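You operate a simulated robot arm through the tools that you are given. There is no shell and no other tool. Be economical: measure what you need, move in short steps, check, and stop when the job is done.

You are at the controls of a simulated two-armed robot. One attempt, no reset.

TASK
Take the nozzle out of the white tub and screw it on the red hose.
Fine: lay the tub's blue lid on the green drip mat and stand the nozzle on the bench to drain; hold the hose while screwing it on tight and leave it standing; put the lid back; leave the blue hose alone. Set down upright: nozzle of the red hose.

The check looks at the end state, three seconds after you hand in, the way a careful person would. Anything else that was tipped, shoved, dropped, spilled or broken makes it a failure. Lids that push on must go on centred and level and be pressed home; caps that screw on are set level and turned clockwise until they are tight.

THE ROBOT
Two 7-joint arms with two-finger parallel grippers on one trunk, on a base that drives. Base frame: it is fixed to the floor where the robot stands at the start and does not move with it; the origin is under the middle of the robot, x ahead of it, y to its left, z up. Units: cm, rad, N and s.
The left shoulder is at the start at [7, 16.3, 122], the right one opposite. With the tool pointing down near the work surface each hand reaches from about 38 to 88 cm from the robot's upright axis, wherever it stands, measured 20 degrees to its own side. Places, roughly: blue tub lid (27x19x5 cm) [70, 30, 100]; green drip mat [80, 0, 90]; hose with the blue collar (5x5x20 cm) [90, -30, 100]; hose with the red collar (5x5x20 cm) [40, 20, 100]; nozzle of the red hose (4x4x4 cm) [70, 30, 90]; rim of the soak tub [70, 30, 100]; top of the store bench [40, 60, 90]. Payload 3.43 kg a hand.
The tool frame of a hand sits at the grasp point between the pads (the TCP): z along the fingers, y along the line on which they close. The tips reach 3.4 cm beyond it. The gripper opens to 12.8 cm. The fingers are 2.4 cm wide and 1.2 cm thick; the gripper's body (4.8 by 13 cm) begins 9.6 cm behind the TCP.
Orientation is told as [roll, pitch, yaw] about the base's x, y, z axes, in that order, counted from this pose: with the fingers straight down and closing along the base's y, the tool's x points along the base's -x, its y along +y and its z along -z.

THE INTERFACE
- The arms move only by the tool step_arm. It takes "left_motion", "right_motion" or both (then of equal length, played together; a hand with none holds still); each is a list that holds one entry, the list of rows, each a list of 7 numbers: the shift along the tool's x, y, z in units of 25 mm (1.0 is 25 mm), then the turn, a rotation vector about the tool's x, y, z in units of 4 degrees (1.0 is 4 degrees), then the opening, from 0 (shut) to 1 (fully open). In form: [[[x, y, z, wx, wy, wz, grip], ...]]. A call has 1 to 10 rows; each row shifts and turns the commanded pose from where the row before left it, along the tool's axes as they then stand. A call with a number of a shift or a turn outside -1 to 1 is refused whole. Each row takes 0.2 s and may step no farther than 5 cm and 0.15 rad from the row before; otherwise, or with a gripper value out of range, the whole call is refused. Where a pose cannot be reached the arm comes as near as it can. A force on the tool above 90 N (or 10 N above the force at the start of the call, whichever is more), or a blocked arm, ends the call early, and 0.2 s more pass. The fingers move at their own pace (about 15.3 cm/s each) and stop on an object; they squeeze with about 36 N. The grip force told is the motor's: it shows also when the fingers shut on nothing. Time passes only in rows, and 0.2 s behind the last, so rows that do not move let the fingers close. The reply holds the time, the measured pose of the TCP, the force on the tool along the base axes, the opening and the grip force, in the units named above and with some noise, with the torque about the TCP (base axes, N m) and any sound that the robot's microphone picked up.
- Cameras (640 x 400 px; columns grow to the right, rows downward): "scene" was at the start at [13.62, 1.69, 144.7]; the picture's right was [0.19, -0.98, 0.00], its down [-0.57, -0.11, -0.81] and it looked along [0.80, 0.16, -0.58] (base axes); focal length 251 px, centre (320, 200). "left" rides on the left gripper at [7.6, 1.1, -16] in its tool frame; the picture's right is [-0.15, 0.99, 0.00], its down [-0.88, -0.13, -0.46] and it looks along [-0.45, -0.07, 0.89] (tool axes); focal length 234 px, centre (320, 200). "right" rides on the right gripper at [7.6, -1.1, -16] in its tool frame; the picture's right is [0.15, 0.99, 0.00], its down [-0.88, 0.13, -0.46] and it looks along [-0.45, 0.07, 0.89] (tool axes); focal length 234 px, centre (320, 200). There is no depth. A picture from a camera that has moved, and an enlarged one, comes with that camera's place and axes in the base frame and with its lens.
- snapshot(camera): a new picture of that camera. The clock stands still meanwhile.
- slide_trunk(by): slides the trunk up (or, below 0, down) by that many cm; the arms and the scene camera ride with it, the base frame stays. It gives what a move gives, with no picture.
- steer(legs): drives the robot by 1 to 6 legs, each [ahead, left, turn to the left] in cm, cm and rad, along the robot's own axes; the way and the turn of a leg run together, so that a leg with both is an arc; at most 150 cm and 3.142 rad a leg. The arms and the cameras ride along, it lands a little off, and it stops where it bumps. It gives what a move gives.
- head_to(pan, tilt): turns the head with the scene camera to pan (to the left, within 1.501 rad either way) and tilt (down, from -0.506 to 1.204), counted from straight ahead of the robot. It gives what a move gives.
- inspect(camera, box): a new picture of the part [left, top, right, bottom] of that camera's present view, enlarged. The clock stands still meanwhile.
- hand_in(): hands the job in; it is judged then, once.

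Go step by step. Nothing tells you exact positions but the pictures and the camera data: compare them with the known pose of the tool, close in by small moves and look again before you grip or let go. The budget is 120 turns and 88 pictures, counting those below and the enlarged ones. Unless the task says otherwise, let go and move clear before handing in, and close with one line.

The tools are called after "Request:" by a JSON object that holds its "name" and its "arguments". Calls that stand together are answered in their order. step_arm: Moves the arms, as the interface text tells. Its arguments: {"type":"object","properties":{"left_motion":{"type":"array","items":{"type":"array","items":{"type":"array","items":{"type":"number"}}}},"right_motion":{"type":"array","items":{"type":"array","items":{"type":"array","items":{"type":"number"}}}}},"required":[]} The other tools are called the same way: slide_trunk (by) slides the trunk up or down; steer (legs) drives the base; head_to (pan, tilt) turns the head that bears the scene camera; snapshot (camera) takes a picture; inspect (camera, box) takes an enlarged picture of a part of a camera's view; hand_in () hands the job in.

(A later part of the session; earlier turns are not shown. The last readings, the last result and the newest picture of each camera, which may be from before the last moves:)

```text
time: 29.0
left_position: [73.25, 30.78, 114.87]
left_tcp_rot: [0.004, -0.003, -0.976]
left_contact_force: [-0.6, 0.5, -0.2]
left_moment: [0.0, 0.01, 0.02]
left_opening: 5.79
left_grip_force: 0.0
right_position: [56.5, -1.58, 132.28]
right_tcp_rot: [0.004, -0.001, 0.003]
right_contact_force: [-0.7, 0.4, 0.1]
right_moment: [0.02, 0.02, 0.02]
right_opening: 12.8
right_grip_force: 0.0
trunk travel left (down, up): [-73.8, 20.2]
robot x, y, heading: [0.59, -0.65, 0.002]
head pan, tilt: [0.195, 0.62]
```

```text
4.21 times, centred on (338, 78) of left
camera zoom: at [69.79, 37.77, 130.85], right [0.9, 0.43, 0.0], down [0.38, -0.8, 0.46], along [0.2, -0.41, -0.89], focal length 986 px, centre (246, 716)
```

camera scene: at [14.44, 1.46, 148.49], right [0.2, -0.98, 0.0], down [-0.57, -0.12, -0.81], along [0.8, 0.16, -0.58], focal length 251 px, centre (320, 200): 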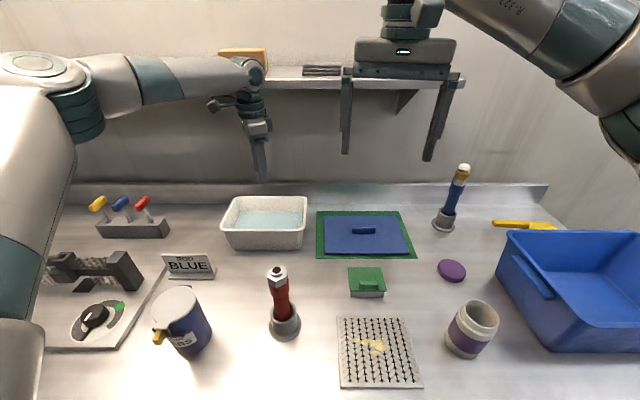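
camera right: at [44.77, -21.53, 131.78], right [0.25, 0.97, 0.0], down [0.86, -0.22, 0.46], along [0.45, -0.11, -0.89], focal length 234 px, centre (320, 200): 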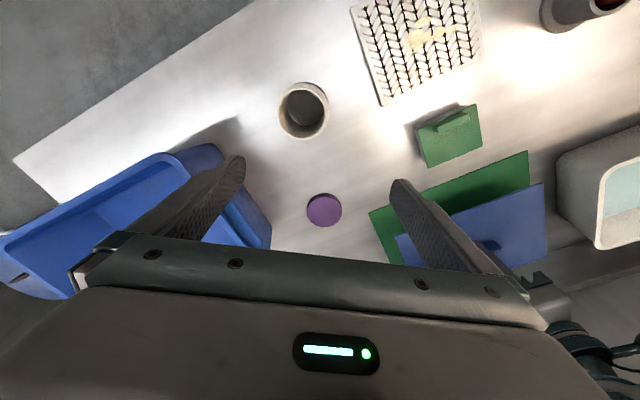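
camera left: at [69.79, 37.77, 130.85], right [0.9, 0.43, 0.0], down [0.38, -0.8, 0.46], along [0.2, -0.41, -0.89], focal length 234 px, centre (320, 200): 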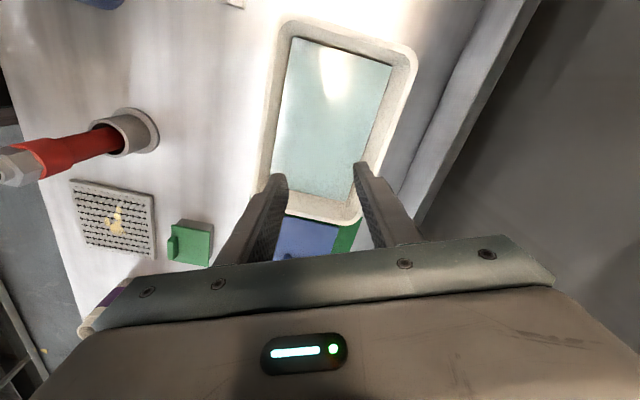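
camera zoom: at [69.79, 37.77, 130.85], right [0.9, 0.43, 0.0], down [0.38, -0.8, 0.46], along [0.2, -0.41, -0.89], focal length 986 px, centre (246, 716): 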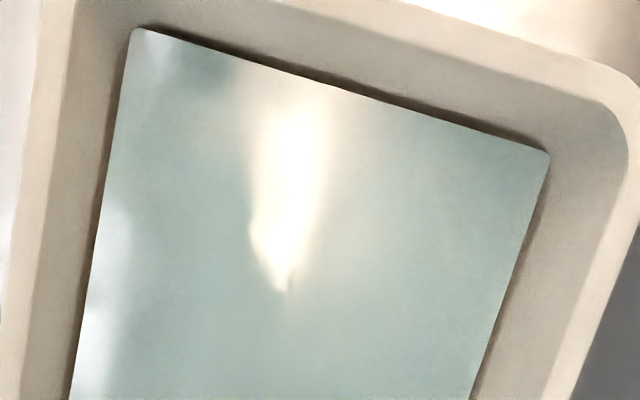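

The water is opaque, so I must feel for the nozzle. The inside at water level is centred at about (73.7, 31.4), 22 x 14 cm, water at about z = 92. I move the base up, turn the hand to close across the tub, then lower with the trunk.

Request:
{"name": "steer", "arguments": {"legs": [[1.0, 0, 0]]}}

Request:
{"name": "step_arm", "arguments": {"left_motion": [[[0, 0, 0, 0, 0, 0.96, 0.7], [0, 0, 0, 0, 0, 0.96, 0.7], [0, 0, 0, 0, 0, 0.96, 0.7], [0, 0, 0, 0, 0, 0.96, 0.7], [0, 0, 0, 0, 0, 0.96, 0.7], [0, 0, 0, 0, 0, 0.96, 0.7], [0, 0, 0, 0, 0, 0, 0.7]]]}}

Request:
{"name": "slide_trunk", "arguments": {"by": -12}}

Request:
{"name": "snapshot", "arguments": {"camera": "left"}}

Request:
{"name": "snapshot", "arguments": {"camera": "scene"}}

```text
time: 29.8
left_position: [73.88, 30.89, 115.17]
left_tcp_rot: [0.006, -0.006, -0.973]
left_contact_force: [0.4, -0.2, 0.4]
left_moment: [0.02, -0.01, 0.01]
left_opening: 5.76
left_grip_force: 0.1
right_position: [56.92, -1.5, 132.36]
right_tcp_rot: [0.002, -0.004, 0.006]
right_contact_force: [-0.4, 0.3, 0.7]
right_moment: [0.01, -0.05, 0.0]
right_opening: 12.79
right_grip_force: 0.1
trunk travel left (down, up): [-73.8, 20.2]
robot x, y, heading: [1.57, 0.3, 0.007]
head pan, tilt: [0.195, 0.62]
```

```text
time: 31.4
left_position: [73.97, 31.01, 114.88]
left_tcp_rot: [0.006, -0.004, -1.377]
left_contact_force: [1.7, -0.1, 0.8]
left_moment: [0.01, 0.02, 0.02]
left_opening: 8.95
left_grip_force: 0.0
right_position: [57.42, -1.45, 132.23]
right_tcp_rot: [0.004, -0.003, 0.004]
right_contact_force: [0.0, -0.4, -0.5]
right_moment: [0.02, -0.02, -0.02]
right_opening: 12.79
right_grip_force: 0.0
trunk travel left (down, up): [-73.8, 20.2]
robot x, y, heading: [1.92, -0.14, 0.007]
head pan, tilt: [0.195, 0.62]
```

```text
time: 32.9
left_position: [73.88, 30.95, 102.94]
left_tcp_rot: [0.006, -0.004, -1.376]
left_contact_force: [0.5, 0.7, -0.3]
left_moment: [0.03, -0.01, -0.02]
left_opening: 8.97
left_grip_force: 0.2
right_position: [57.29, -1.38, 120.34]
right_tcp_rot: [0.004, -0.003, 0.004]
right_contact_force: [0.4, -0.4, -0.4]
right_moment: [0.0, 0.0, 0.0]
right_opening: 12.79
right_grip_force: 0.1
trunk travel left (down, up): [-61.8, 32.2]
robot x, y, heading: [1.54, -0.25, 0.005]
head pan, tilt: [0.195, 0.62]
```

```text
53 pictures are left
camera left: at [73.5, 38.67, 118.91], right [1.0, 0.05, 0.01], down [0.04, -0.89, 0.46], along [0.03, -0.46, -0.89], focal length 234 px, centre (320, 200)
```

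left: 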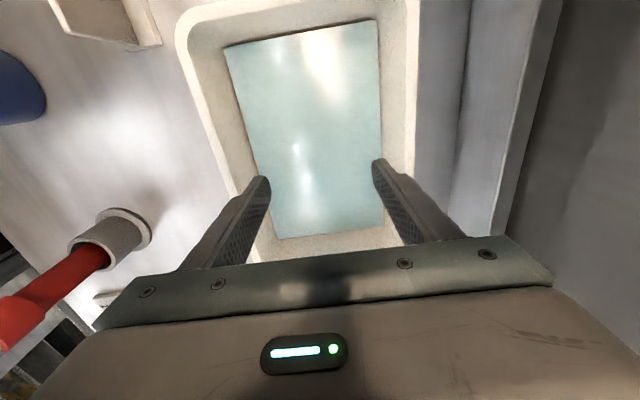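

```text
52 pictures are left
camera scene: at [15.19, 1.53, 136.51], right [0.2, -0.98, 0.0], down [-0.57, -0.12, -0.81], along [0.8, 0.16, -0.58], focal length 251 px, centre (320, 200)
```

scene: 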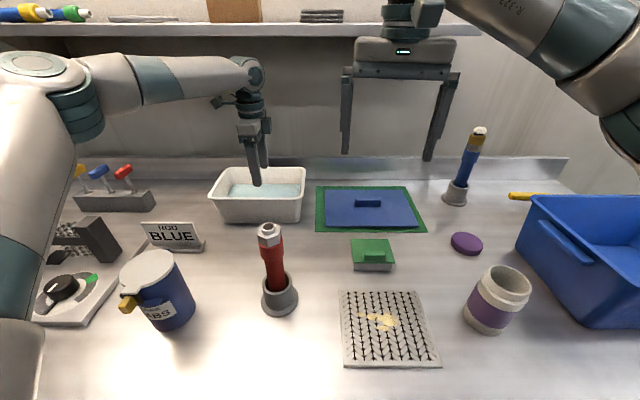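

Hand is centred over the tub. I lower to just above the water with the trunk, then probe down gently with the arm and close slowly.

Request:
{"name": "slide_trunk", "arguments": {"by": -6}}

Request:
{"name": "step_arm", "arguments": {"left_motion": [[[0, 0, 0.35, 0, 0, 0, 0.75], [0, 0, 0.35, 0, 0, 0, 0.75], [0, 0, 0.35, 0, 0, 0, 0.75], [0, 0, 0.35, 0, 0, 0, 0.65], [0, 0, 0, 0, 0, 0, 0.55], [0, 0, 0, 0, 0, 0, 0.45], [0, 0, 0, 0, 0, 0, 0.35], [0, 0, 0, 0, 0, 0, 0.25], [0, 0, 0, 0, 0, 0, 0.15], [0, 0, 0, 0, 0, 0, 0.0]]]}}

```text
time: 33.9
left_position: [73.98, 30.94, 96.88]
left_tcp_rot: [0.005, -0.003, -1.376]
left_contact_force: [0.1, -0.2, -0.3]
left_moment: [0.03, -0.01, -0.01]
left_opening: 8.96
left_grip_force: 0.0
right_position: [57.29, -1.46, 114.32]
right_tcp_rot: [0.004, -0.004, 0.007]
right_contact_force: [0.0, 0.2, -0.1]
right_moment: [0.01, -0.02, -0.03]
right_opening: 12.81
right_grip_force: 0.1
trunk travel left (down, up): [-55.8, 38.2]
robot x, y, heading: [1.71, -0.02, 0.008]
head pan, tilt: [0.195, 0.62]
```

```text
time: 36.1
left_position: [73.97, 31.12, 93.33]
left_tcp_rot: [0.007, -0.007, -1.375]
left_contact_force: [-0.1, -0.1, -0.1]
left_moment: [0.0, 0.0, 0.02]
left_opening: 0.0
left_grip_force: 32.6
right_position: [57.24, -1.42, 114.29]
right_tcp_rot: [0.003, -0.002, 0.005]
right_contact_force: [0.5, -0.4, 0.5]
right_moment: [0.02, 0.01, 0.04]
right_opening: 12.82
right_grip_force: 0.1
trunk travel left (down, up): [-55.8, 38.2]
robot x, y, heading: [1.99, 0.16, 0.008]
head pan, tilt: [0.195, 0.62]
```

Nothing at the middle. Next probe 3.5 cm toward the left end of the tub.

Request:
{"name": "step_arm", "arguments": {"left_motion": [[[0, 0, -1, 0, 0, 0, 0.4], [0.3, 0, -1, 0, 0, 0, 0.75], [0.55, 0, 0, 0, 0, 0, 0.75], [0.55, 0, 0, 0, 0, 0, 0.75], [0, 0, 1, 0, 0, 0, 0.75], [0, 0, 1, 0, 0, 0, 0.75], [0, 0, 0, 0, 0, 0, 0.55], [0, 0, 0, 0, 0, 0, 0.35], [0, 0, 0, 0, 0, 0, 0.15], [0, 0, 0, 0, 0, 0, 0.0]]]}}

```text
time: 38.3
left_position: [73.28, 34.32, 93.38]
left_tcp_rot: [0.004, -0.003, -1.378]
left_contact_force: [-0.4, -0.4, -0.7]
left_moment: [0.01, 0.0, 0.02]
left_opening: 0.01
left_grip_force: 33.2
right_position: [57.27, -1.58, 114.18]
right_tcp_rot: [0.005, -0.005, 0.007]
right_contact_force: [0.0, 0.1, 0.5]
right_moment: [0.02, -0.02, -0.02]
right_opening: 12.82
right_grip_force: 0.1
trunk travel left (down, up): [-55.8, 38.2]
robot x, y, heading: [1.62, -0.05, 0.007]
head pan, tilt: [0.195, 0.62]
```

Nothing there either; another 3.3 cm to the left end.

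Request:
{"name": "step_arm", "arguments": {"left_motion": [[[0, 0, -1, 0, 0, 0, 0.4], [0.3, 0, -1, 0, 0, 0, 0.7], [0.5, 0, 0, 0, 0, 0, 0.7], [0.5, 0, 0, 0, 0, 0, 0.7], [0, 0, 1, 0, 0, 0, 0.7], [0, 0, 1, 0, 0, 0, 0.7], [0, 0, 0, 0, 0, 0, 0.55], [0, 0, 0, 0, 0, 0, 0.35], [0, 0, 0, 0, 0, 0, 0.15], [0, 0, 0, 0, 0, 0, 0.0]]]}}

```text
time: 40.5
left_position: [72.67, 37.66, 93.4]
left_tcp_rot: [0.006, -0.004, -1.375]
left_contact_force: [0.3, -0.7, 0.6]
left_moment: [0.0, 0.01, -0.03]
left_opening: 0.04
left_grip_force: 32.6
right_position: [57.34, -1.48, 114.27]
right_tcp_rot: [0.002, -0.004, 0.005]
right_contact_force: [0.7, 0.0, -0.4]
right_moment: [0.04, -0.02, 0.04]
right_opening: 12.8
right_grip_force: 0.1
trunk travel left (down, up): [-55.8, 38.2]
robot x, y, heading: [2.0, -0.31, 0.004]
head pan, tilt: [0.195, 0.62]
```

Left half is empty; I go over to the right side, 3.4 cm right of the middle.

Request:
{"name": "step_arm", "arguments": {"left_motion": [[[0, 0, -1, 0, 0, 0, 0.4], [-1, 0, -1, 0, 0, 0, 0.7], [-1, 0, 0, 0, 0, 0, 0.7], [-1, 0, 0, 0, 0, 0, 0.7], [-1, 0, 0, 0, 0, 0, 0.7], [0, 0, 1, 0, 0, 0, 0.7], [0, 0, 1, 0, 0, 0, 0.65], [0, 0, 0, 0, 0, 0, 0.5], [0, 0, 0, 0, 0, 0, 0.3], [0, 0, 0, 0, 0, 0, 0.1]]]}}

Request:
{"name": "step_arm", "arguments": {"left_motion": [[[0, 0, 0, 0, 0, 0, 0], [0, 0, 0, 0, 0, 0, 0]]]}}

```text
time: 42.7
left_position: [72.78, 28.76, 93.44]
left_tcp_rot: [0.008, -0.004, -1.376]
left_contact_force: [-0.2, -0.7, 0.2]
left_moment: [-0.01, -0.03, -0.02]
left_opening: 3.84
left_grip_force: 35.8
left hand out of reach, approached as far as the arm can: row 5
right_position: [57.21, -1.43, 114.34]
right_tcp_rot: [0.004, -0.004, 0.005]
right_contact_force: [0.9, 0.1, 0.5]
right_moment: [0.0, -0.03, 0.0]
right_opening: 12.78
right_grip_force: 0.0
trunk travel left (down, up): [-55.8, 38.2]
robot x, y, heading: [1.46, -0.08, 0.007]
head pan, tilt: [0.195, 0.62]
```

```text
time: 43.3
left_position: [72.77, 28.92, 93.44]
left_tcp_rot: [0.005, -0.004, -1.377]
left_contact_force: [-0.3, -0.1, 0.8]
left_moment: [0.01, 0.02, 0.01]
left_opening: 3.8
left_grip_force: 35.5
right_position: [57.28, -1.53, 114.24]
right_tcp_rot: [0.003, -0.003, 0.005]
right_contact_force: [0.8, -0.6, -0.2]
right_moment: [0.02, 0.03, -0.03]
right_opening: 12.78
right_grip_force: 0.1
trunk travel left (down, up): [-55.8, 38.2]
robot x, y, heading: [1.58, -0.03, 0.001]
head pan, tilt: [0.195, 0.62]
```

Caught something 3.8 cm wide at about (72.8, 28.8). I lift it with the trunk and look.

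Request:
{"name": "slide_trunk", "arguments": {"by": 14}}

Request:
{"name": "inspect", "arguments": {"camera": "scene", "box": [200, 40, 340, 240]}}

Request:
{"name": "inspect", "arguments": {"camera": "left", "box": [220, 100, 420, 260]}}

```text
time: 44.9
left_position: [72.77, 28.8, 107.4]
left_tcp_rot: [0.008, -0.003, -1.378]
left_contact_force: [-0.3, -0.4, -1.0]
left_moment: [0.0, 0.0, -0.04]
left_opening: 3.79
left_grip_force: 36.1
right_position: [57.25, -1.45, 128.22]
right_tcp_rot: [0.002, -0.003, 0.004]
right_contact_force: [0.5, 0.2, -0.9]
right_moment: [0.0, -0.02, 0.03]
right_opening: 12.8
right_grip_force: 0.0
trunk travel left (down, up): [-69.8, 24.2]
robot x, y, heading: [1.42, -0.21, 0.007]
head pan, tilt: [0.195, 0.62]
```

```text
2.00 times, centred on (270, 140) of scene
camera zoom: at [15.25, 1.54, 144.49], right [0.2, -0.98, 0.0], down [-0.57, -0.12, -0.81], along [0.8, 0.16, -0.58], focal length 502 px, centre (420, 320)
```

zoom: 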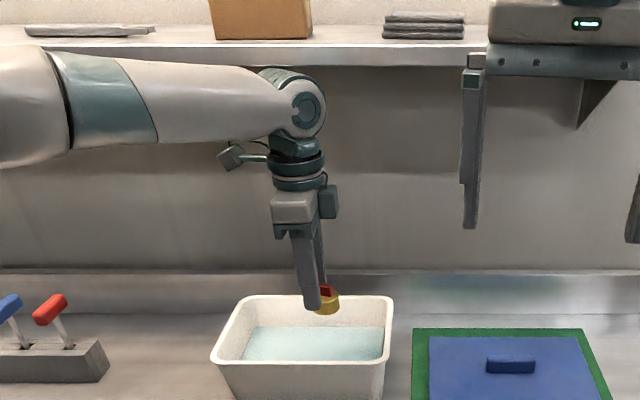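

```text
2.50 times, centred on (320, 180) of left
camera zoom: at [72.29, 36.58, 123.35], right [1.0, 0.05, 0.01], down [0.04, -0.89, 0.46], along [0.03, -0.46, -0.89], focal length 585 px, centre (320, 250)
```

zoom: 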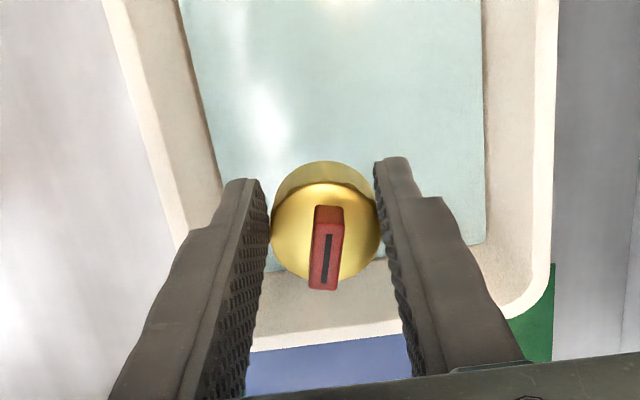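

It is the nozzle: brass, upright with its red bar on top, bottom about 4.4 cm below the TCP. I carry it over the rim to the free bench spot near (57, 29).

Request:
{"name": "step_arm", "arguments": {"left_motion": [[[0.171, -0.886, 0, 0, 0, 0, 0], [0.171, -0.886, 0, 0, 0, 0, 0], [0.171, -0.886, 0, 0, 0, 0, 0], [0.171, -0.886, 0, 0, 0, 0, 0], [0.171, -0.886, 0, 0, 0, 0, 0], [0.171, -0.886, 0, 0, 0, 0, 0], [0.171, -0.886, 0, 0, 0, 0, 0], [0, 0, 0, 0, 0, 0, 0]]]}}

Request:
{"name": "step_arm", "arguments": {"left_motion": [[[0, 0, 0.9, 0, 0, 0, 0], [0, 0, 0.9, 0, 0, 0, 0], [0, 0, 0.9, 0, 0, 0, 0], [0, 0, 0.9, 0, 0, 0, 0], [0, 0, 0.9, 0, 0, 0, 0], [0, 0, 0, 0, 0, 0, 0]]]}}

Request:
{"name": "inspect", "arguments": {"camera": "scene", "box": [130, 120, 370, 330]}}

```text
time: 46.7
left_position: [57.02, 28.76, 107.22]
left_tcp_rot: [0.005, -0.005, -1.377]
left_contact_force: [0.4, -0.9, 0.0]
left_moment: [0.0, 0.0, -0.02]
left_opening: 3.78
left_grip_force: 35.6
right_position: [57.4, -1.58, 128.23]
right_tcp_rot: [0.006, -0.001, 0.006]
right_contact_force: [1.1, 0.3, -0.4]
right_moment: [0.02, 0.02, 0.0]
right_opening: 12.81
right_grip_force: 0.0
trunk travel left (down, up): [-69.8, 24.2]
robot x, y, heading: [1.58, 0.17, 0.008]
head pan, tilt: [0.195, 0.62]
```

```text
time: 48.1
left_position: [56.99, 28.84, 96.06]
left_tcp_rot: [0.008, -0.004, -1.379]
left_contact_force: [-0.1, 0.5, -0.2]
left_moment: [0.02, -0.04, -0.03]
left_opening: 3.79
left_grip_force: 35.5
right_position: [57.21, -1.47, 128.23]
right_tcp_rot: [0.004, -0.003, 0.005]
right_contact_force: [-1.2, 0.2, -0.2]
right_moment: [0.0, -0.01, 0.0]
right_opening: 12.79
right_grip_force: 0.1
trunk travel left (down, up): [-69.8, 24.2]
robot x, y, heading: [1.66, -0.27, 0.009]
head pan, tilt: [0.195, 0.62]
```

```text
1.90 times, centred on (250, 225) of scene
camera zoom: at [15.17, 1.53, 144.51], right [0.2, -0.98, 0.0], down [-0.57, -0.12, -0.81], along [0.8, 0.16, -0.58], focal length 478 px, centre (453, 152)
```

zoom: 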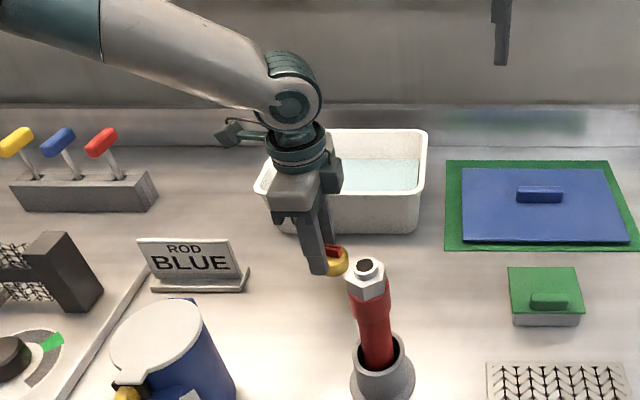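

Spot is free. I lower slowly until it stands.

Request:
{"name": "step_arm", "arguments": {"left_motion": [[[0, 0, 0.3, 0, 0, 0, 0], [0, 0, 0.3, 0, 0, 0, 0], [0, 0, 0.3, 0, 0, 0, 0], [0, 0, 0.15, 0, 0, 0, 0], [0, 0, 0.1, 0, 0, 0, 0], [0, 0, 0.1, 0, 0, 0, 0], [0, 0, 0.1, 0, 0, 0, 0], [0, 0, 0.1, 0, 0, 0, 0], [0, 0, 0, 0, 0, 0, 0]]]}}

```text
time: 50.1
left_position: [57.07, 28.8, 92.68]
left_tcp_rot: [0.016, -0.006, -1.378]
left_contact_force: [2.8, 11.9, 43.7]
left_moment: [-0.04, -0.18, 0.03]
left_opening: 3.79
left_grip_force: 36.1
right_position: [56.95, -1.46, 128.45]
right_tcp_rot: [0.002, -0.007, 0.005]
right_contact_force: [0.2, 0.0, -0.8]
right_moment: [0.0, 0.02, -0.01]
right_opening: 12.82
right_grip_force: 0.0
trunk travel left (down, up): [-69.8, 24.2]
robot x, y, heading: [1.27, -0.53, 0.008]
head pan, tilt: [0.195, 0.62]
```

It stands, pressed a bit. I relax the force, then open slowly.

Request:
{"name": "step_arm", "arguments": {"left_motion": [[[0, 0, -0.1, 0, 0, 0, 0], [0, 0, -0.05, 0, 0, 0, 0], [0, 0, 0, 0, 0, 0, 0.33], [0, 0, 0, 0, 0, 0, 0.4], [0, 0, 0, 0, 0, 0, 0.5], [0, 0, 0, 0, 0, 0, 0.6], [0, 0, 0, 0, 0, 0, 0.6]]]}}

Request:
{"name": "snapshot", "arguments": {"camera": "left"}}

```text
time: 51.7
left_position: [57.19, 28.8, 92.76]
left_tcp_rot: [0.008, -0.002, -1.376]
left_contact_force: [-0.3, -0.1, -0.2]
left_moment: [0.01, 0.02, 0.0]
left_opening: 7.69
left_grip_force: 0.0
right_position: [57.3, -1.41, 128.21]
right_tcp_rot: [0.003, -0.003, 0.004]
right_contact_force: [-0.6, 0.1, 0.5]
right_moment: [0.01, 0.01, -0.01]
right_opening: 12.81
right_grip_force: 0.0
trunk travel left (down, up): [-69.8, 24.2]
robot x, y, heading: [1.81, 0.02, 0.006]
head pan, tilt: [0.195, 0.62]
```

```text
48 pictures are left
camera left: at [56.66, 36.44, 108.73], right [1.0, 0.05, 0.01], down [0.04, -0.89, 0.46], along [0.03, -0.46, -0.89], focal length 234 px, centre (320, 200)
```

left: 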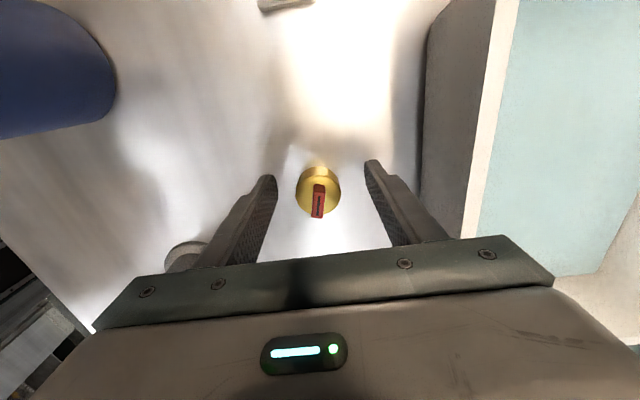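

The nozzle stands upright on the bench. I raise the left hand clear and study the red hose from the scene and right cameras.

Request:
{"name": "step_arm", "arguments": {"left_motion": [[[0, 0, -0.8, 0, 0, 0, 0.6], [0, 0, -1, 0, 0, 0, 0.6], [0, 0, -1, 0, 0, 0, 0.6], [0, 0, -1, 0, 0, 0, 0.6], [0, 0, -1, 0, 0, 0, 0.6], [0, 0, -1, 0, 0, 0, 0.6], [0, 0, -1, 0, 0, 0, 0.6]]]}}

Request:
{"name": "inspect", "arguments": {"camera": "scene", "box": [230, 240, 340, 350]}}

Request:
{"name": "inspect", "arguments": {"camera": "right", "box": [300, 0, 560, 160]}}

```text
time: 53.3
left_position: [56.84, 28.88, 109.85]
left_tcp_rot: [0.007, -0.002, -1.377]
left_contact_force: [-0.2, -0.2, 0.1]
left_moment: [0.0, -0.01, -0.02]
left_opening: 7.66
left_grip_force: 0.0
right_position: [57.13, -1.46, 128.33]
right_tcp_rot: [0.002, -0.002, 0.005]
right_contact_force: [-0.7, -0.7, -1.5]
right_moment: [0.0, -0.01, -0.01]
right_opening: 12.78
right_grip_force: 0.1
trunk travel left (down, up): [-69.8, 24.2]
robot x, y, heading: [1.44, -0.55, 0.003]
head pan, tilt: [0.195, 0.62]
```

```text
3.64 times, centred on (285, 295) of scene
camera zoom: at [15.13, 1.51, 144.51], right [0.2, -0.98, 0.0], down [-0.57, -0.12, -0.81], along [0.8, 0.16, -0.58], focal length 913 px, centre (447, -146)
```

zoom: 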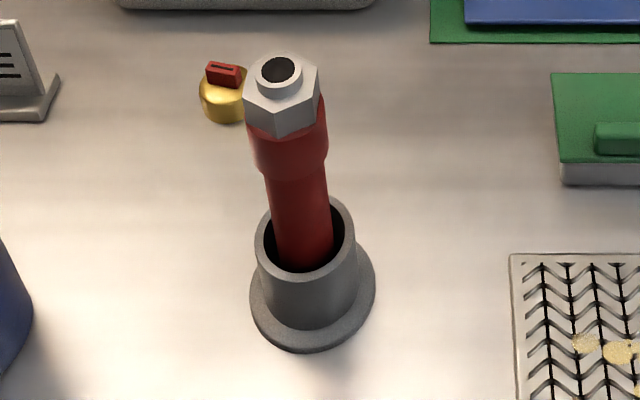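

```text
2.46 times, centred on (430, 80) of right
camera zoom: at [49.42, -2.62, 144.31], right [-0.15, 0.99, 0.0], down [0.88, 0.13, 0.46], along [0.45, 0.07, -0.89], focal length 576 px, centre (49, 495)
```

zoom: 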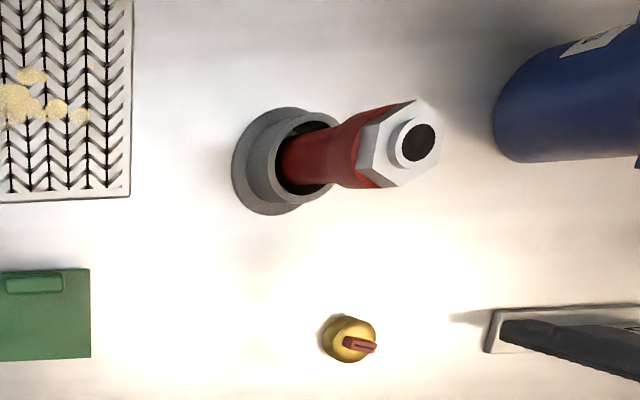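

The red hose stands vertical at about (43.7, 16), its spout's top near z = 109. I'll hold it with the right hand from the side at about z = 98; for room I raise the trunk and back the base up.

Request:
{"name": "slide_trunk", "arguments": {"by": 8}}

Request:
{"name": "steer", "arguments": {"legs": [[-13, 0, 0]]}}

Request:
{"name": "step_arm", "arguments": {"right_motion": [[[0, 0, 0, -0.511, 0.511, 0.981, 0.6], [0, 0, 0, -0.511, 0.511, 0.981, 0.6], [0, 0, 0, -0.511, 0.511, 0.981, 0.6], [0, 0, 0, -0.511, 0.511, 0.981, 0.6], [0, 0, 0, -0.511, 0.511, 0.981, 0.6], [0, 0, 0, -0.511, 0.511, 0.981, 0.6], [0, 0, 0, -0.511, 0.511, 0.981, 0.6], [0, 0, 0, -0.511, 0.511, 0.981, 0.6], [0, 0, 0, -0.511, 0.511, 0.981, 0.6], [0, 0, 0, -0.511, 0.511, 0.981, 0.6]]]}}

Request:
{"name": "step_arm", "arguments": {"right_motion": [[[0, 0, 0, -0.511, 0.511, 0.981, 0.6], [0, 0, 0, -0.511, 0.511, 0.981, 0.6], [0, 0, 0, -0.511, 0.511, 0.981, 0.6], [0, 0, 0, -0.511, 0.511, 0.981, 0.6], [0, 0, 0, -0.511, 0.511, 0.981, 0.6], [0, 0, 0, -0.511, 0.511, 0.981, 0.6], [0, 0, 0, -0.511, 0.511, 0.981, 0.6], [0, 0, 0, -0.511, 0.511, 0.981, 0.6], [0, 0, 0, -0.511, 0.511, 0.981, 0.6], [0, 0, 0, -0.511, 0.511, 0.981, 0.6]]]}}

Request:
{"name": "snapshot", "arguments": {"camera": "scene"}}

```text
time: 54.5
left_position: [56.89, 28.85, 117.68]
left_tcp_rot: [0.007, -0.003, -1.378]
left_contact_force: [-0.7, 0.5, -0.5]
left_moment: [0.01, 0.03, -0.01]
left_opening: 7.7
left_grip_force: 0.2
right_position: [57.16, -1.37, 136.32]
right_tcp_rot: [0.003, -0.003, 0.006]
right_contact_force: [0.2, 0.8, 0.3]
right_moment: [0.02, -0.02, -0.01]
right_opening: 12.78
right_grip_force: 0.1
trunk travel left (down, up): [-77.8, 16.2]
robot x, y, heading: [1.49, -0.08, 0.003]
head pan, tilt: [0.195, 0.62]
```

```text
time: 55.8
left_position: [43.88, 28.87, 117.63]
left_tcp_rot: [0.005, -0.002, -1.376]
left_contact_force: [0.7, -0.5, -0.7]
left_moment: [-0.04, 0.06, -0.01]
left_opening: 7.66
left_grip_force: 0.1
right_position: [44.26, -1.57, 136.02]
right_tcp_rot: [0.002, -0.001, 0.006]
right_contact_force: [1.0, 0.2, 0.2]
right_moment: [0.04, 0.01, 0.02]
right_opening: 12.8
right_grip_force: 0.2
trunk travel left (down, up): [-77.8, 16.2]
robot x, y, heading: [-11.62, -0.21, 0.006]
head pan, tilt: [0.195, 0.62]
```

```text
time: 58.0
left_position: [43.78, 28.86, 117.83]
left_tcp_rot: [0.006, -0.002, -1.378]
left_contact_force: [-0.5, 0.1, 0.2]
left_moment: [0.01, 0.01, -0.02]
left_opening: 7.68
left_grip_force: 0.0
right_position: [44.36, -1.68, 136.21]
right_tcp_rot: [0.227, 0.445, -0.642]
right_contact_force: [-0.5, -0.2, -0.5]
right_moment: [-0.03, 0.02, -0.01]
right_opening: 7.7
right_grip_force: 0.0
trunk travel left (down, up): [-77.8, 16.2]
robot x, y, heading: [-11.33, -0.22, 0.006]
head pan, tilt: [0.195, 0.62]
```

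```text
time: 60.2
left_position: [43.74, 28.86, 117.82]
left_tcp_rot: [0.006, -0.005, -1.377]
left_contact_force: [1.0, -0.4, -0.3]
left_moment: [0.03, -0.01, 0.01]
left_opening: 7.7
left_grip_force: 0.1
right_position: [44.06, -1.51, 136.25]
right_tcp_rot: [0.061, 0.923, -1.446]
right_contact_force: [0.9, 0.2, 0.3]
right_moment: [0.03, 0.0, -0.04]
right_opening: 7.68
right_grip_force: 0.0
trunk travel left (down, up): [-77.8, 16.2]
robot x, y, heading: [-11.97, -0.21, 0.01]
head pan, tilt: [0.195, 0.62]
```

```text
45 pictures are left
camera scene: at [2.05, 1.39, 152.5], right [0.2, -0.98, 0.0], down [-0.57, -0.12, -0.81], along [0.8, 0.16, -0.58], focal length 251 px, centre (320, 200)
```

scene: 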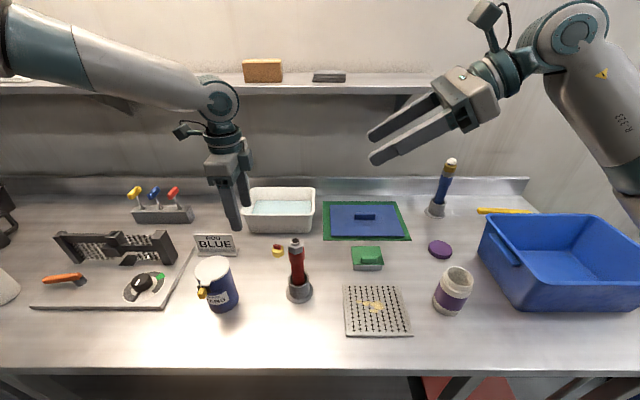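

The right hand is now tilted, fingers toward +y and down. I bring it down to a pre-grip point about 13 cm short of the hose.

Request:
{"name": "step_arm", "arguments": {"right_motion": [[[0, 0, 0, -0.4, 0.4, 0.8, 0.6], [-0.85, -0.015, 0.93, 0, 0, 0, 0.6], [-0.85, -0.015, 0.93, 0, 0, 0, 0.6], [-0.85, -0.015, 0.93, 0, 0, 0, 0.6], [-0.85, -0.015, 0.93, 0, 0, 0, 0.6], [-0.85, -0.015, 0.93, 0, 0, 0, 0.6], [-0.85, -0.015, 0.93, 0, 0, 0, 0.6], [-0.85, -0.015, 0.93, 0, 0, 0, 0.6], [-0.85, -0.015, 0.93, 0, 0, 0, 0.6], [0, 0, 0, 0, 0, 0, 0.6]]]}}

Request:
{"name": "snapshot", "arguments": {"camera": "right"}}

Request:
{"name": "snapshot", "arguments": {"camera": "scene"}}

```text
time: 62.4
left_position: [43.69, 28.85, 117.68]
left_tcp_rot: [0.008, -0.002, -1.374]
left_contact_force: [0.1, -0.8, -0.2]
left_moment: [-0.02, -0.01, -0.01]
left_opening: 7.68
left_grip_force: 0.1
right_position: [43.95, 4.01, 111.59]
right_tcp_rot: [0.016, 0.953, -1.538]
right_contact_force: [0.5, -0.4, 0.5]
right_moment: [0.0, -0.02, -0.02]
right_opening: 7.68
right_grip_force: 0.1
trunk travel left (down, up): [-77.8, 16.2]
robot x, y, heading: [-11.36, -0.31, 0.007]
head pan, tilt: [0.195, 0.62]
```

```text
44 pictures are left
camera right: at [42.71, -4.6, 127.14], right [0.99, 0.1, 0.13], down [0.15, -0.88, -0.45], along [0.07, 0.47, -0.88], focal length 234 px, centre (320, 200)
```

right: 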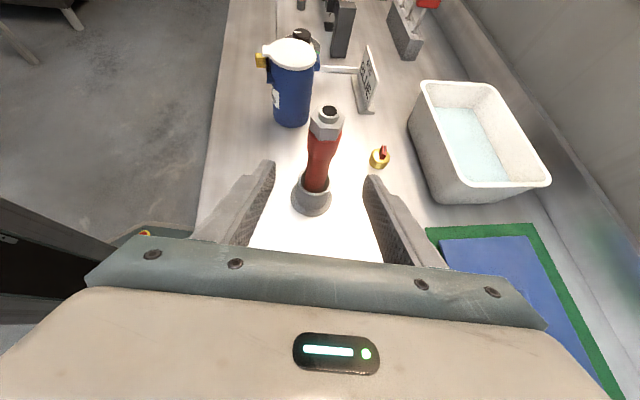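

```text
43 pictures are left
camera scene: at [2.05, 1.45, 152.5], right [0.2, -0.98, 0.0], down [-0.57, -0.12, -0.81], along [0.8, 0.16, -0.58], focal length 251 px, centre (320, 200)
```

scene: 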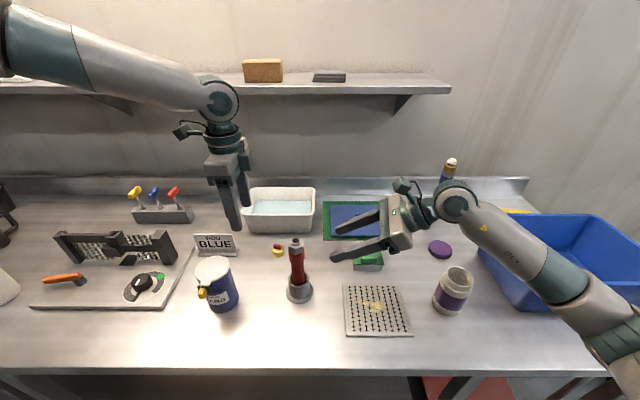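

The hose measures (44.0, 16), vertical, slim body from z = 94 to 103. I advance along the fingers to straddle it at z ≈ 99.

Request:
{"name": "step_arm", "arguments": {"right_motion": [[[-0.635, 0.09, 0, 0, 0, 0, 0.6], [-0.635, 0.09, 0, 0, 0, 0, 0.6], [0, 0, 0.96, 0, 0, 0, 0.6], [0, 0, 0.96, 0, 0, 0, 0.6], [0, 0, 0.96, 0, 0, 0, 0.6], [0, 0, 0.96, 0, 0, 0, 0.6], [0, 0, 0.96, 0, 0, 0, 0.6], [0, 0, 0.96, 0, 0, 0, 0.6], [0, 0, 0.96, 0, 0, 0, 0.6], [0, 0, 0, 0, 0, 0, 0.6]]]}}

Request:
{"name": "snapshot", "arguments": {"camera": "right"}}

Request:
{"name": "inspect", "arguments": {"camera": "scene", "box": [240, 200, 400, 320]}}

```text
time: 64.6
left_position: [43.73, 28.84, 117.74]
left_tcp_rot: [0.008, -0.003, -1.375]
left_contact_force: [0.3, -0.3, 0.1]
left_moment: [0.02, 0.04, -0.01]
left_opening: 7.68
left_grip_force: 0.0
right_position: [44.23, 15.58, 99.34]
right_tcp_rot: [0.015, 0.954, -1.538]
right_contact_force: [-0.7, 0.6, 0.0]
right_moment: [0.02, 0.01, -0.02]
right_opening: 7.69
right_grip_force: 0.0
trunk travel left (down, up): [-77.8, 16.2]
robot x, y, heading: [-11.37, -0.49, 0.01]
head pan, tilt: [0.195, 0.62]
```

```text
42 pictures are left
camera right: at [43.15, 7.02, 114.78], right [0.99, 0.1, 0.13], down [0.15, -0.88, -0.45], along [0.07, 0.47, -0.88], focal length 234 px, centre (320, 200)
```

right: 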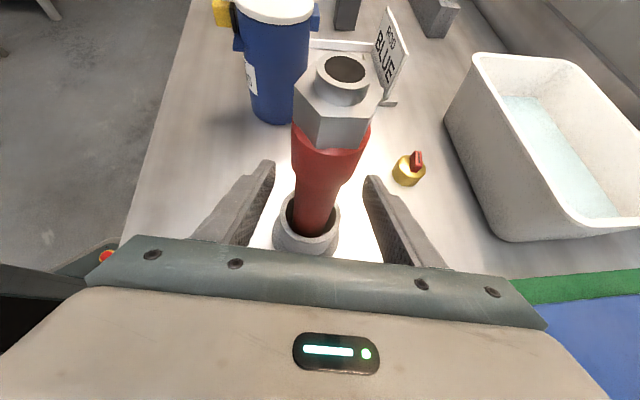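

```text
3.33 times, centred on (320, 260) of scene
camera zoom: at [2.05, 1.39, 152.5], right [0.2, -0.98, 0.0], down [-0.57, -0.12, -0.81], along [0.8, 0.16, -0.58], focal length 837 px, centre (320, 0)
```

zoom: 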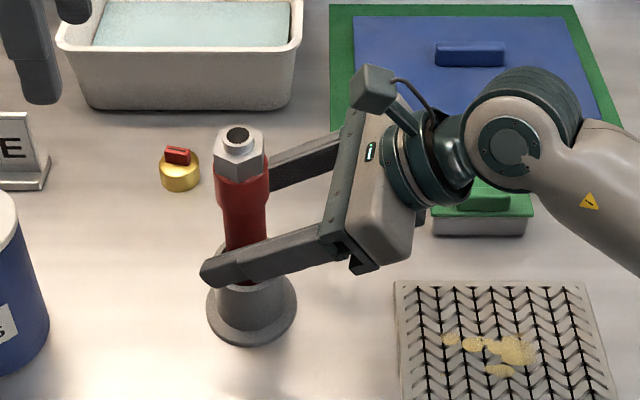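

The fingers straddle the slim red body just above the stand. I close slowly.

Request:
{"name": "step_arm", "arguments": {"right_motion": [[[0, 0, 0, 0, 0, 0, 0.5], [0, 0, 0, 0, 0, 0, 0.4], [0, 0, 0, 0, 0, 0, 0.33], [0, 0, 0, 0, 0, 0, 0.28], [0, 0, 0, 0, 0, 0, 0.22], [0, 0, 0, 0, 0, 0, 0.1], [0, 0, 0, 0, 0, 0, 0], [0, 0, 0, 0, 0, 0, 0]]]}}

Request:
{"name": "snapshot", "arguments": {"camera": "right"}}

Request:
{"name": "inspect", "arguments": {"camera": "scene", "box": [250, 210, 350, 310]}}

```text
time: 66.4
left_position: [43.72, 28.92, 117.8]
left_tcp_rot: [0.007, -0.003, -1.374]
left_contact_force: [1.1, 0.2, -0.9]
left_moment: [-0.02, 0.0, 0.02]
left_opening: 7.71
left_grip_force: 0.0
right_position: [44.31, 15.66, 99.26]
right_tcp_rot: [0.015, 0.952, -1.537]
right_contact_force: [-1.6, 1.6, -0.2]
right_moment: [0.04, 0.15, 0.05]
right_opening: 3.25
right_grip_force: 35.9
trunk travel left (down, up): [-77.8, 16.2]
robot x, y, heading: [-11.32, 0.09, 0.006]
head pan, tilt: [0.195, 0.62]
```

```text
40 pictures are left
camera right: at [43.14, 7.06, 114.8], right [0.99, 0.1, 0.13], down [0.15, -0.88, -0.45], along [0.07, 0.47, -0.88], focal length 234 px, centre (320, 200)
```

right: 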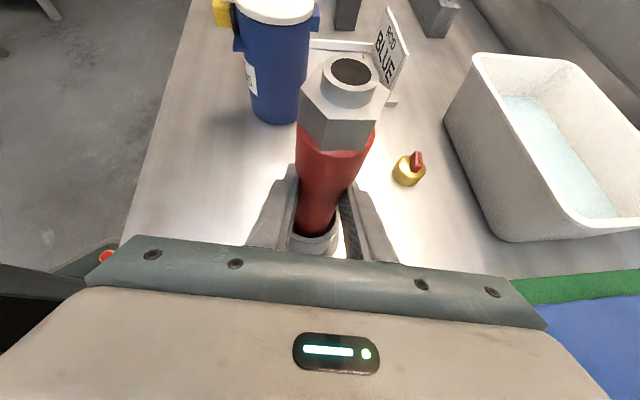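

```text
4.00 times, centred on (300, 260) of scene
camera zoom: at [2.04, 1.46, 152.5], right [0.2, -0.98, 0.0], down [-0.57, -0.12, -0.81], along [0.8, 0.16, -0.58], focal length 1004 px, centre (400, -40)
```

zoom: 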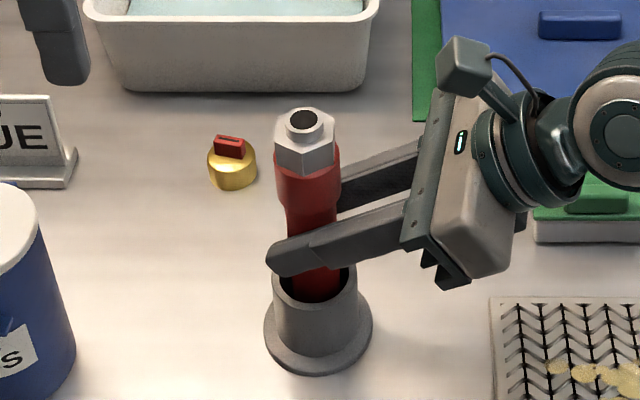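

Hose held, still vertical, spout top at (44.25, 15.9, 109.1). Now I bring the left hand back over the nozzle at (57.0, 28.2) and wind the wrist back counter-clockwise so there is plenty of clockwise travel for screwing.

Request:
{"name": "step_arm", "arguments": {"left_motion": [[[-0.21, 0.862, 0, 0, 0, 0, 0.6], [-0.21, 0.862, 0, 0, 0, 0, 0.6], [-0.21, 0.862, 0, 0, 0, 0, 0.6], [-0.21, 0.862, 0, 0, 0, 0, 0.6], [-0.21, 0.862, 0, 0, 0, 0, 0.6], [-0.21, 0.862, 0, 0, 0, 0, 0.6], [0, 0, 0, 0, 0, -1, 0.6], [0, 0, 0, 0, 0, -1, 0.6], [0, 0, 0, 0, 0, -1, 0.6], [0, 0, 0, 0, 0, -1, 0.6]]]}}

Request:
{"name": "step_arm", "arguments": {"left_motion": [[[0, 0, 0, 0, 0, -1, 0.6], [0, 0, 0, 0, 0, -1, 0.6], [0, 0, 0, 0, 0, -1, 0.6], [0, 0, 0, 0, 0, -1, 0.6], [0, 0, 0, 0, 0, -1, 0.6], [0, 0, 0, 0, 0, -1, 0.6], [0, 0, 0, 0, 0, -1, 0.6], [0, 0, 0, 0, 0, -1, 0.6], [0, 0, 0, 0, 0, -1, 0.6], [0, 0, 0, 0, 0, -1, 0.6]]]}}

Request:
{"name": "step_arm", "arguments": {"left_motion": [[[0, 0, 0, 0, 0, -1, 0.6], [0, 0, 0, 0, 0, -1, 0.6], [0, 0, 0, 0, 0, -1, 0.6], [0, 0, 0, 0, 0, -1, 0.6], [0, 0, 0, 0, 0, -1, 0.6], [0, 0, 0, 0, 0, -1, 0.6], [0, 0, 0, 0, 0, -1, 0.6], [0, 0, 0, 0, 0, -1, 0.6], [0, 0, 0, 0, 0, -1, 0.6], [0, 0, 0, 0, 0, -1, 0.6]]]}}

Request:
{"name": "step_arm", "arguments": {"left_motion": [[[0, 0, 0, 0, 0, -1, 0.6], [0, 0, 0, 0, 0, -1, 0.6], [0, 0, 0, 0, 0, -1, 0.6], [0, 0, 0, 0, 0, -1, 0.6], [0, 0, 0, 0, 0, -1, 0.6], [0, 0, 0, 0, 0, -1, 0.6], [0, 0, 0, 0, 0, -1, 0.6], [0, 0, 0, 0, 0, -1, 0.6], [0, 0, 0, 0, 0, -1, 0.6], [0, 0, 0, 0, 0, -1, 0.6]]]}}

```text
time: 68.6
left_position: [57.05, 28.24, 117.75]
left_tcp_rot: [0.005, -0.005, -1.096]
left_contact_force: [-0.1, -0.3, 0.2]
left_moment: [0.01, 0.01, 0.02]
left_opening: 7.67
left_grip_force: 0.1
right_position: [44.3, 15.64, 99.26]
right_tcp_rot: [0.016, 0.956, -1.539]
right_contact_force: [-0.3, -0.4, 0.5]
right_moment: [0.03, 0.03, -0.01]
right_opening: 3.26
right_grip_force: 35.9
trunk travel left (down, up): [-77.8, 16.2]
robot x, y, heading: [-11.64, -0.31, 0.01]
head pan, tilt: [0.195, 0.62]
```

```text
time: 70.8
left_position: [57.07, 28.22, 117.77]
left_tcp_rot: [0.001, -0.009, -0.396]
left_contact_force: [-0.1, 0.4, 0.4]
left_moment: [0.01, 0.02, 0.01]
left_opening: 7.69
left_grip_force: 0.1
right_position: [44.42, 15.69, 99.45]
right_tcp_rot: [0.016, 0.953, -1.539]
right_contact_force: [0.4, 0.0, 1.1]
right_moment: [0.09, 0.04, 0.01]
right_opening: 3.27
right_grip_force: 35.9
trunk travel left (down, up): [-77.8, 16.2]
robot x, y, heading: [-11.5, -0.37, 0.005]
head pan, tilt: [0.195, 0.62]
```

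```text
time: 73.0
left_position: [57.0, 28.3, 117.71]
left_tcp_rot: [-0.005, -0.005, 0.302]
left_contact_force: [-0.9, -0.7, -0.7]
left_moment: [0.01, 0.0, 0.01]
left_opening: 7.66
left_grip_force: 0.2
right_position: [44.45, 15.57, 99.27]
right_tcp_rot: [0.016, 0.952, -1.538]
right_contact_force: [1.1, 1.5, 1.5]
right_moment: [0.05, 0.04, -0.02]
right_opening: 3.25
right_grip_force: 36.3
trunk travel left (down, up): [-77.8, 16.2]
robot x, y, heading: [-11.83, -0.52, 0.007]
head pan, tilt: [0.195, 0.62]
```

```text
time: 75.2
left_position: [56.92, 28.3, 117.89]
left_tcp_rot: [-0.006, -0.003, 0.998]
left_contact_force: [0.9, -0.8, -0.3]
left_moment: [-0.01, 0.01, 0.0]
left_opening: 7.68
left_grip_force: 0.1
right_position: [44.55, 15.65, 99.28]
right_tcp_rot: [0.017, 0.953, -1.538]
right_contact_force: [0.0, -0.2, 1.0]
right_moment: [0.06, -0.04, 0.01]
right_opening: 3.25
right_grip_force: 35.9
trunk travel left (down, up): [-77.8, 16.2]
robot x, y, heading: [-11.61, -0.17, 0.01]
head pan, tilt: [0.195, 0.62]
```

Rotation runs free; I wind on to about +1.6 rad and look at the nozzle from above.

Request:
{"name": "step_arm", "arguments": {"left_motion": [[[0, 0, 0.5, 0, 0, -1, 0.6], [0, 0, 0.5, 0, 0, -1, 0.6], [0, 0, 0.5, 0, 0, -1, 0.6], [0, 0, 0.5, 0, 0, -1, 0.6], [0, 0, 0.5, 0, 0, -1, 0.6], [0, 0, 0.5, 0, 0, -1, 0.6], [0, 0, 0.5, 0, 0, -1, 0.6], [0, 0, 0.5, 0, 0, -1, 0.6], [0, 0, 0.5, 0, 0, -0.5, 0.6], [0, 0, 0.5, 0, 0, 0, 0.6]]]}}

Request:
{"name": "snapshot", "arguments": {"camera": "left"}}

Request:
{"name": "inspect", "arguments": {"camera": "scene", "box": [240, 190, 350, 290]}}

```text
time: 77.4
left_position: [56.6, 28.67, 105.72]
left_tcp_rot: [-0.01, 0.005, 1.591]
left_contact_force: [-0.6, 1.0, 0.5]
left_moment: [0.01, -0.01, 0.0]
left_opening: 7.69
left_grip_force: 0.0
left hand out of reach, approached as far as the arm can: row 9, 10
right_position: [44.4, 15.71, 99.32]
right_tcp_rot: [0.015, 0.953, -1.537]
right_contact_force: [0.3, 0.2, 2.2]
right_moment: [0.05, -0.01, -0.03]
right_opening: 3.23
right_grip_force: 36.3
trunk travel left (down, up): [-77.8, 16.2]
robot x, y, heading: [-11.61, -0.29, 0.001]
head pan, tilt: [0.195, 0.62]
```

```text
38 pictures are left
camera left: at [55.32, 21.08, 121.63], right [-0.99, 0.13, -0.01], down [0.11, 0.89, 0.45], along [0.07, 0.45, -0.89], focal length 234 px, centre (320, 200)
```

left: 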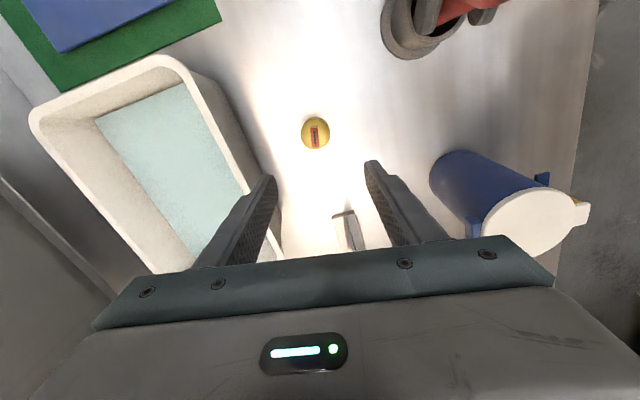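

```text
4.00 times, centred on (295, 240) of scene
camera zoom: at [2.06, 1.46, 152.5], right [0.2, -0.98, 0.0], down [-0.57, -0.12, -0.81], along [0.8, 0.16, -0.58], focal length 1004 px, centre (420, 40)
```

zoom: 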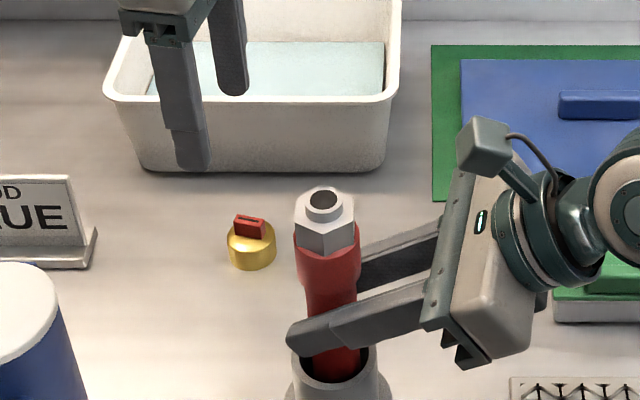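

Yaw +1.59 is the limit; I go back to about 1.4, lower to z ≈ 98.5 and look again to pin the nozzle's place.

Request:
{"name": "step_arm", "arguments": {"left_motion": [[[0, 0, 0.5, 0, 0, 0.9, 0.6], [0, 0, 0.5, 0, 0, 0.9, 0.6], [0, 0, 0.5, 0, 0, 0.9, 0.6], [0, 0, 0.5, 0, 0, 0, 0.6], [0, 0, 0.5, 0, 0, 0, 0.6], [0, 0, 0.4, 0, 0, 0, 0.6], [0, 0, 0, 0, 0, 0, 0.6]]]}}

Request:
{"name": "snapshot", "arguments": {"camera": "left"}}

```text
time: 79.0
left_position: [53.99, 30.32, 100.02]
left_tcp_rot: [-0.008, 0.002, 1.403]
left_contact_force: [0.5, -0.1, 0.1]
left_moment: [-0.02, 0.01, -0.02]
left_opening: 7.67
left_grip_force: 0.1
left hand out of reach, approached as far as the arm can: row 1, 2, 3, 4, 5, 6
right_position: [44.43, 15.68, 99.23]
right_tcp_rot: [0.017, 0.954, -1.537]
right_contact_force: [-0.6, 0.8, 1.5]
right_moment: [0.01, 0.05, -0.02]
right_opening: 3.25
right_grip_force: 36.3
trunk travel left (down, up): [-77.8, 16.2]
robot x, y, heading: [-11.51, -0.45, 0.01]
head pan, tilt: [0.195, 0.62]
```

```text
36 pictures are left
camera left: at [51.43, 23.06, 116.07], right [-0.95, 0.31, -0.01], down [0.27, 0.85, 0.45], along [0.15, 0.43, -0.89], focal length 234 px, centre (320, 200)
```

left: 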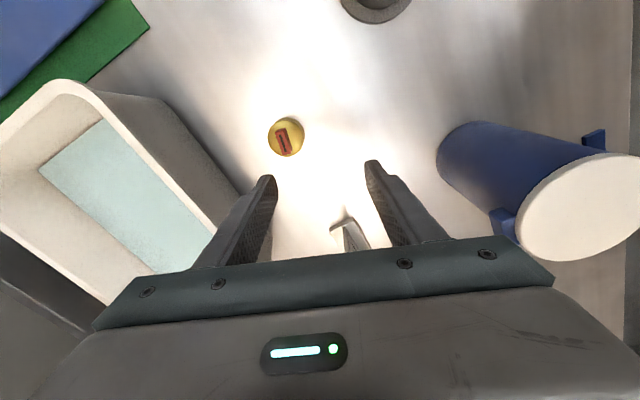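

From this base place the left arm can't reach the nozzle low down (trunk too high). I let go of the hose, back the right hand off and raise both hands, then lower the trunk and move closer.

Request:
{"name": "step_arm", "arguments": {"left_motion": [[[0, 0, 0, 0, 0, 0, 0.6], [0, 0, -1, 0, 0, 0, 0.6], [0, 0, -1, 0, 0, 0, 0.6], [0, 0, -1, 0, 0, 0, 0.6], [0, 0, -1, 0, 0, 0, 0.6], [0, 0, -1, 0, 0, 0, 0.6], [0, 0, -1, 0, 0, 0, 0.6], [0, 0, -1, 0, 0, 0, 0.6], [0, 0, -1, 0, 0, 0, 0.6], [0, 0, 0, 0, 0, 0, 0.6]]], "right_motion": [[[0, 0, 0, 0, 0, 0, 0.35], [0, 0, 0, 0, 0, 0, 0.45], [0, 0, 0, 0, 0, 0, 0.6], [0, 0, -1, 0, 0, 0, 0.6], [0, 0, -1, 0, 0, 0, 0.6], [0, 0, -1, 0, 0, 0, 0.6], [0, 0, -1, 0, 0, 0, 0.6], [0, 0, -1, 0, 0, 0, 0.6], [0.92, 0, -0.64, 0, 0, 0, 0.6], [0.92, 0, -0.64, 0, 0, 0, 0.6]]]}}

Request:
{"name": "step_arm", "arguments": {"right_motion": [[[0.92, 0, -0.64, 0, 0, 0, 0.6], [0.92, 0, -0.64, 0, 0, 0, 0.6], [0.92, 0, -0.64, 0, 0, 0, 0.6], [0, 0, 0, 0, 0, 0, 0.6]]]}}

Request:
{"name": "slide_trunk", "arguments": {"by": -15}}

Request:
{"name": "steer", "arguments": {"legs": [[5, 0, 0]]}}

Request:
{"name": "snapshot", "arguments": {"camera": "scene"}}

```text
time: 81.2
left_position: [53.9, 30.15, 120.15]
left_tcp_rot: [-0.008, 0.001, 1.403]
left_contact_force: [-0.2, -0.5, 0.7]
left_moment: [0.02, 0.01, 0.0]
left_opening: 7.67
left_grip_force: 0.2
right_position: [44.28, 5.62, 112.19]
right_tcp_rot: [0.015, 0.952, -1.537]
right_contact_force: [0.8, 0.6, 0.9]
right_moment: [-0.01, 0.01, -0.01]
right_opening: 7.66
right_grip_force: 0.0
trunk travel left (down, up): [-77.8, 16.2]
robot x, y, heading: [-11.56, -0.3, 0.014]
head pan, tilt: [0.195, 0.62]
```

```text
time: 82.2
left_position: [53.9, 30.13, 119.99]
left_tcp_rot: [-0.007, 0.002, 1.404]
left_contact_force: [0.4, 0.1, -0.4]
left_moment: [0.01, -0.02, 0.01]
left_opening: 7.67
left_grip_force: 0.0
right_position: [44.45, 5.43, 120.48]
right_tcp_rot: [0.013, 0.952, -1.536]
right_contact_force: [0.2, -0.3, -0.1]
right_moment: [0.03, 0.02, 0.0]
right_opening: 7.69
right_grip_force: 0.1
trunk travel left (down, up): [-77.8, 16.2]
robot x, y, heading: [-11.57, -0.42, 0.009]
head pan, tilt: [0.195, 0.62]
```

```text
time: 83.9
left_position: [53.79, 30.13, 105.12]
left_tcp_rot: [-0.007, 0.002, 1.403]
left_contact_force: [0.0, 0.1, 0.0]
left_moment: [0.0, 0.04, -0.04]
left_opening: 7.69
left_grip_force: 0.0
right_position: [44.38, 5.52, 105.53]
right_tcp_rot: [0.016, 0.954, -1.537]
right_contact_force: [-0.8, -0.3, 0.5]
right_moment: [-0.01, 0.03, -0.01]
right_opening: 7.64
right_grip_force: 0.1
trunk travel left (down, up): [-62.8, 31.2]
robot x, y, heading: [-11.2, -0.63, 0.007]
head pan, tilt: [0.195, 0.62]
```

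```text
time: 84.9
left_position: [58.74, 30.09, 105.13]
left_tcp_rot: [-0.008, 0.001, 1.404]
left_contact_force: [0.6, -0.5, 1.0]
left_moment: [0.04, 0.01, 0.03]
left_opening: 7.69
left_grip_force: 0.1
right_position: [49.32, 5.69, 105.66]
right_tcp_rot: [0.017, 0.956, -1.535]
right_contact_force: [0.9, 0.1, -0.5]
right_moment: [-0.01, -0.01, 0.05]
right_opening: 7.67
right_grip_force: 0.1
trunk travel left (down, up): [-62.8, 31.2]
robot x, y, heading: [-6.68, 0.02, 0.004]
head pan, tilt: [0.195, 0.62]
```

```text
35 pictures are left
camera scene: at [6.87, 1.49, 137.52], right [0.2, -0.98, 0.0], down [-0.57, -0.12, -0.81], along [0.8, 0.16, -0.58], focal length 251 px, centre (320, 200)
```

scene: 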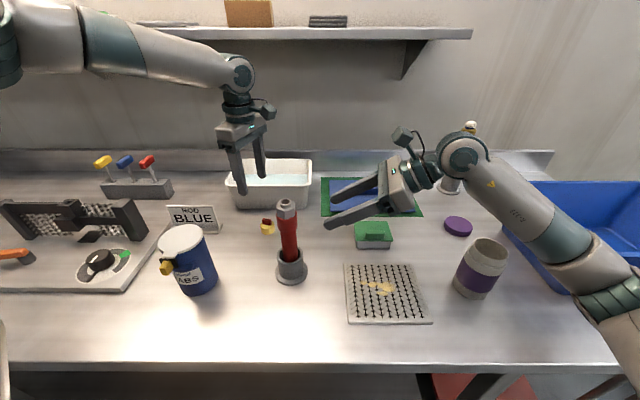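

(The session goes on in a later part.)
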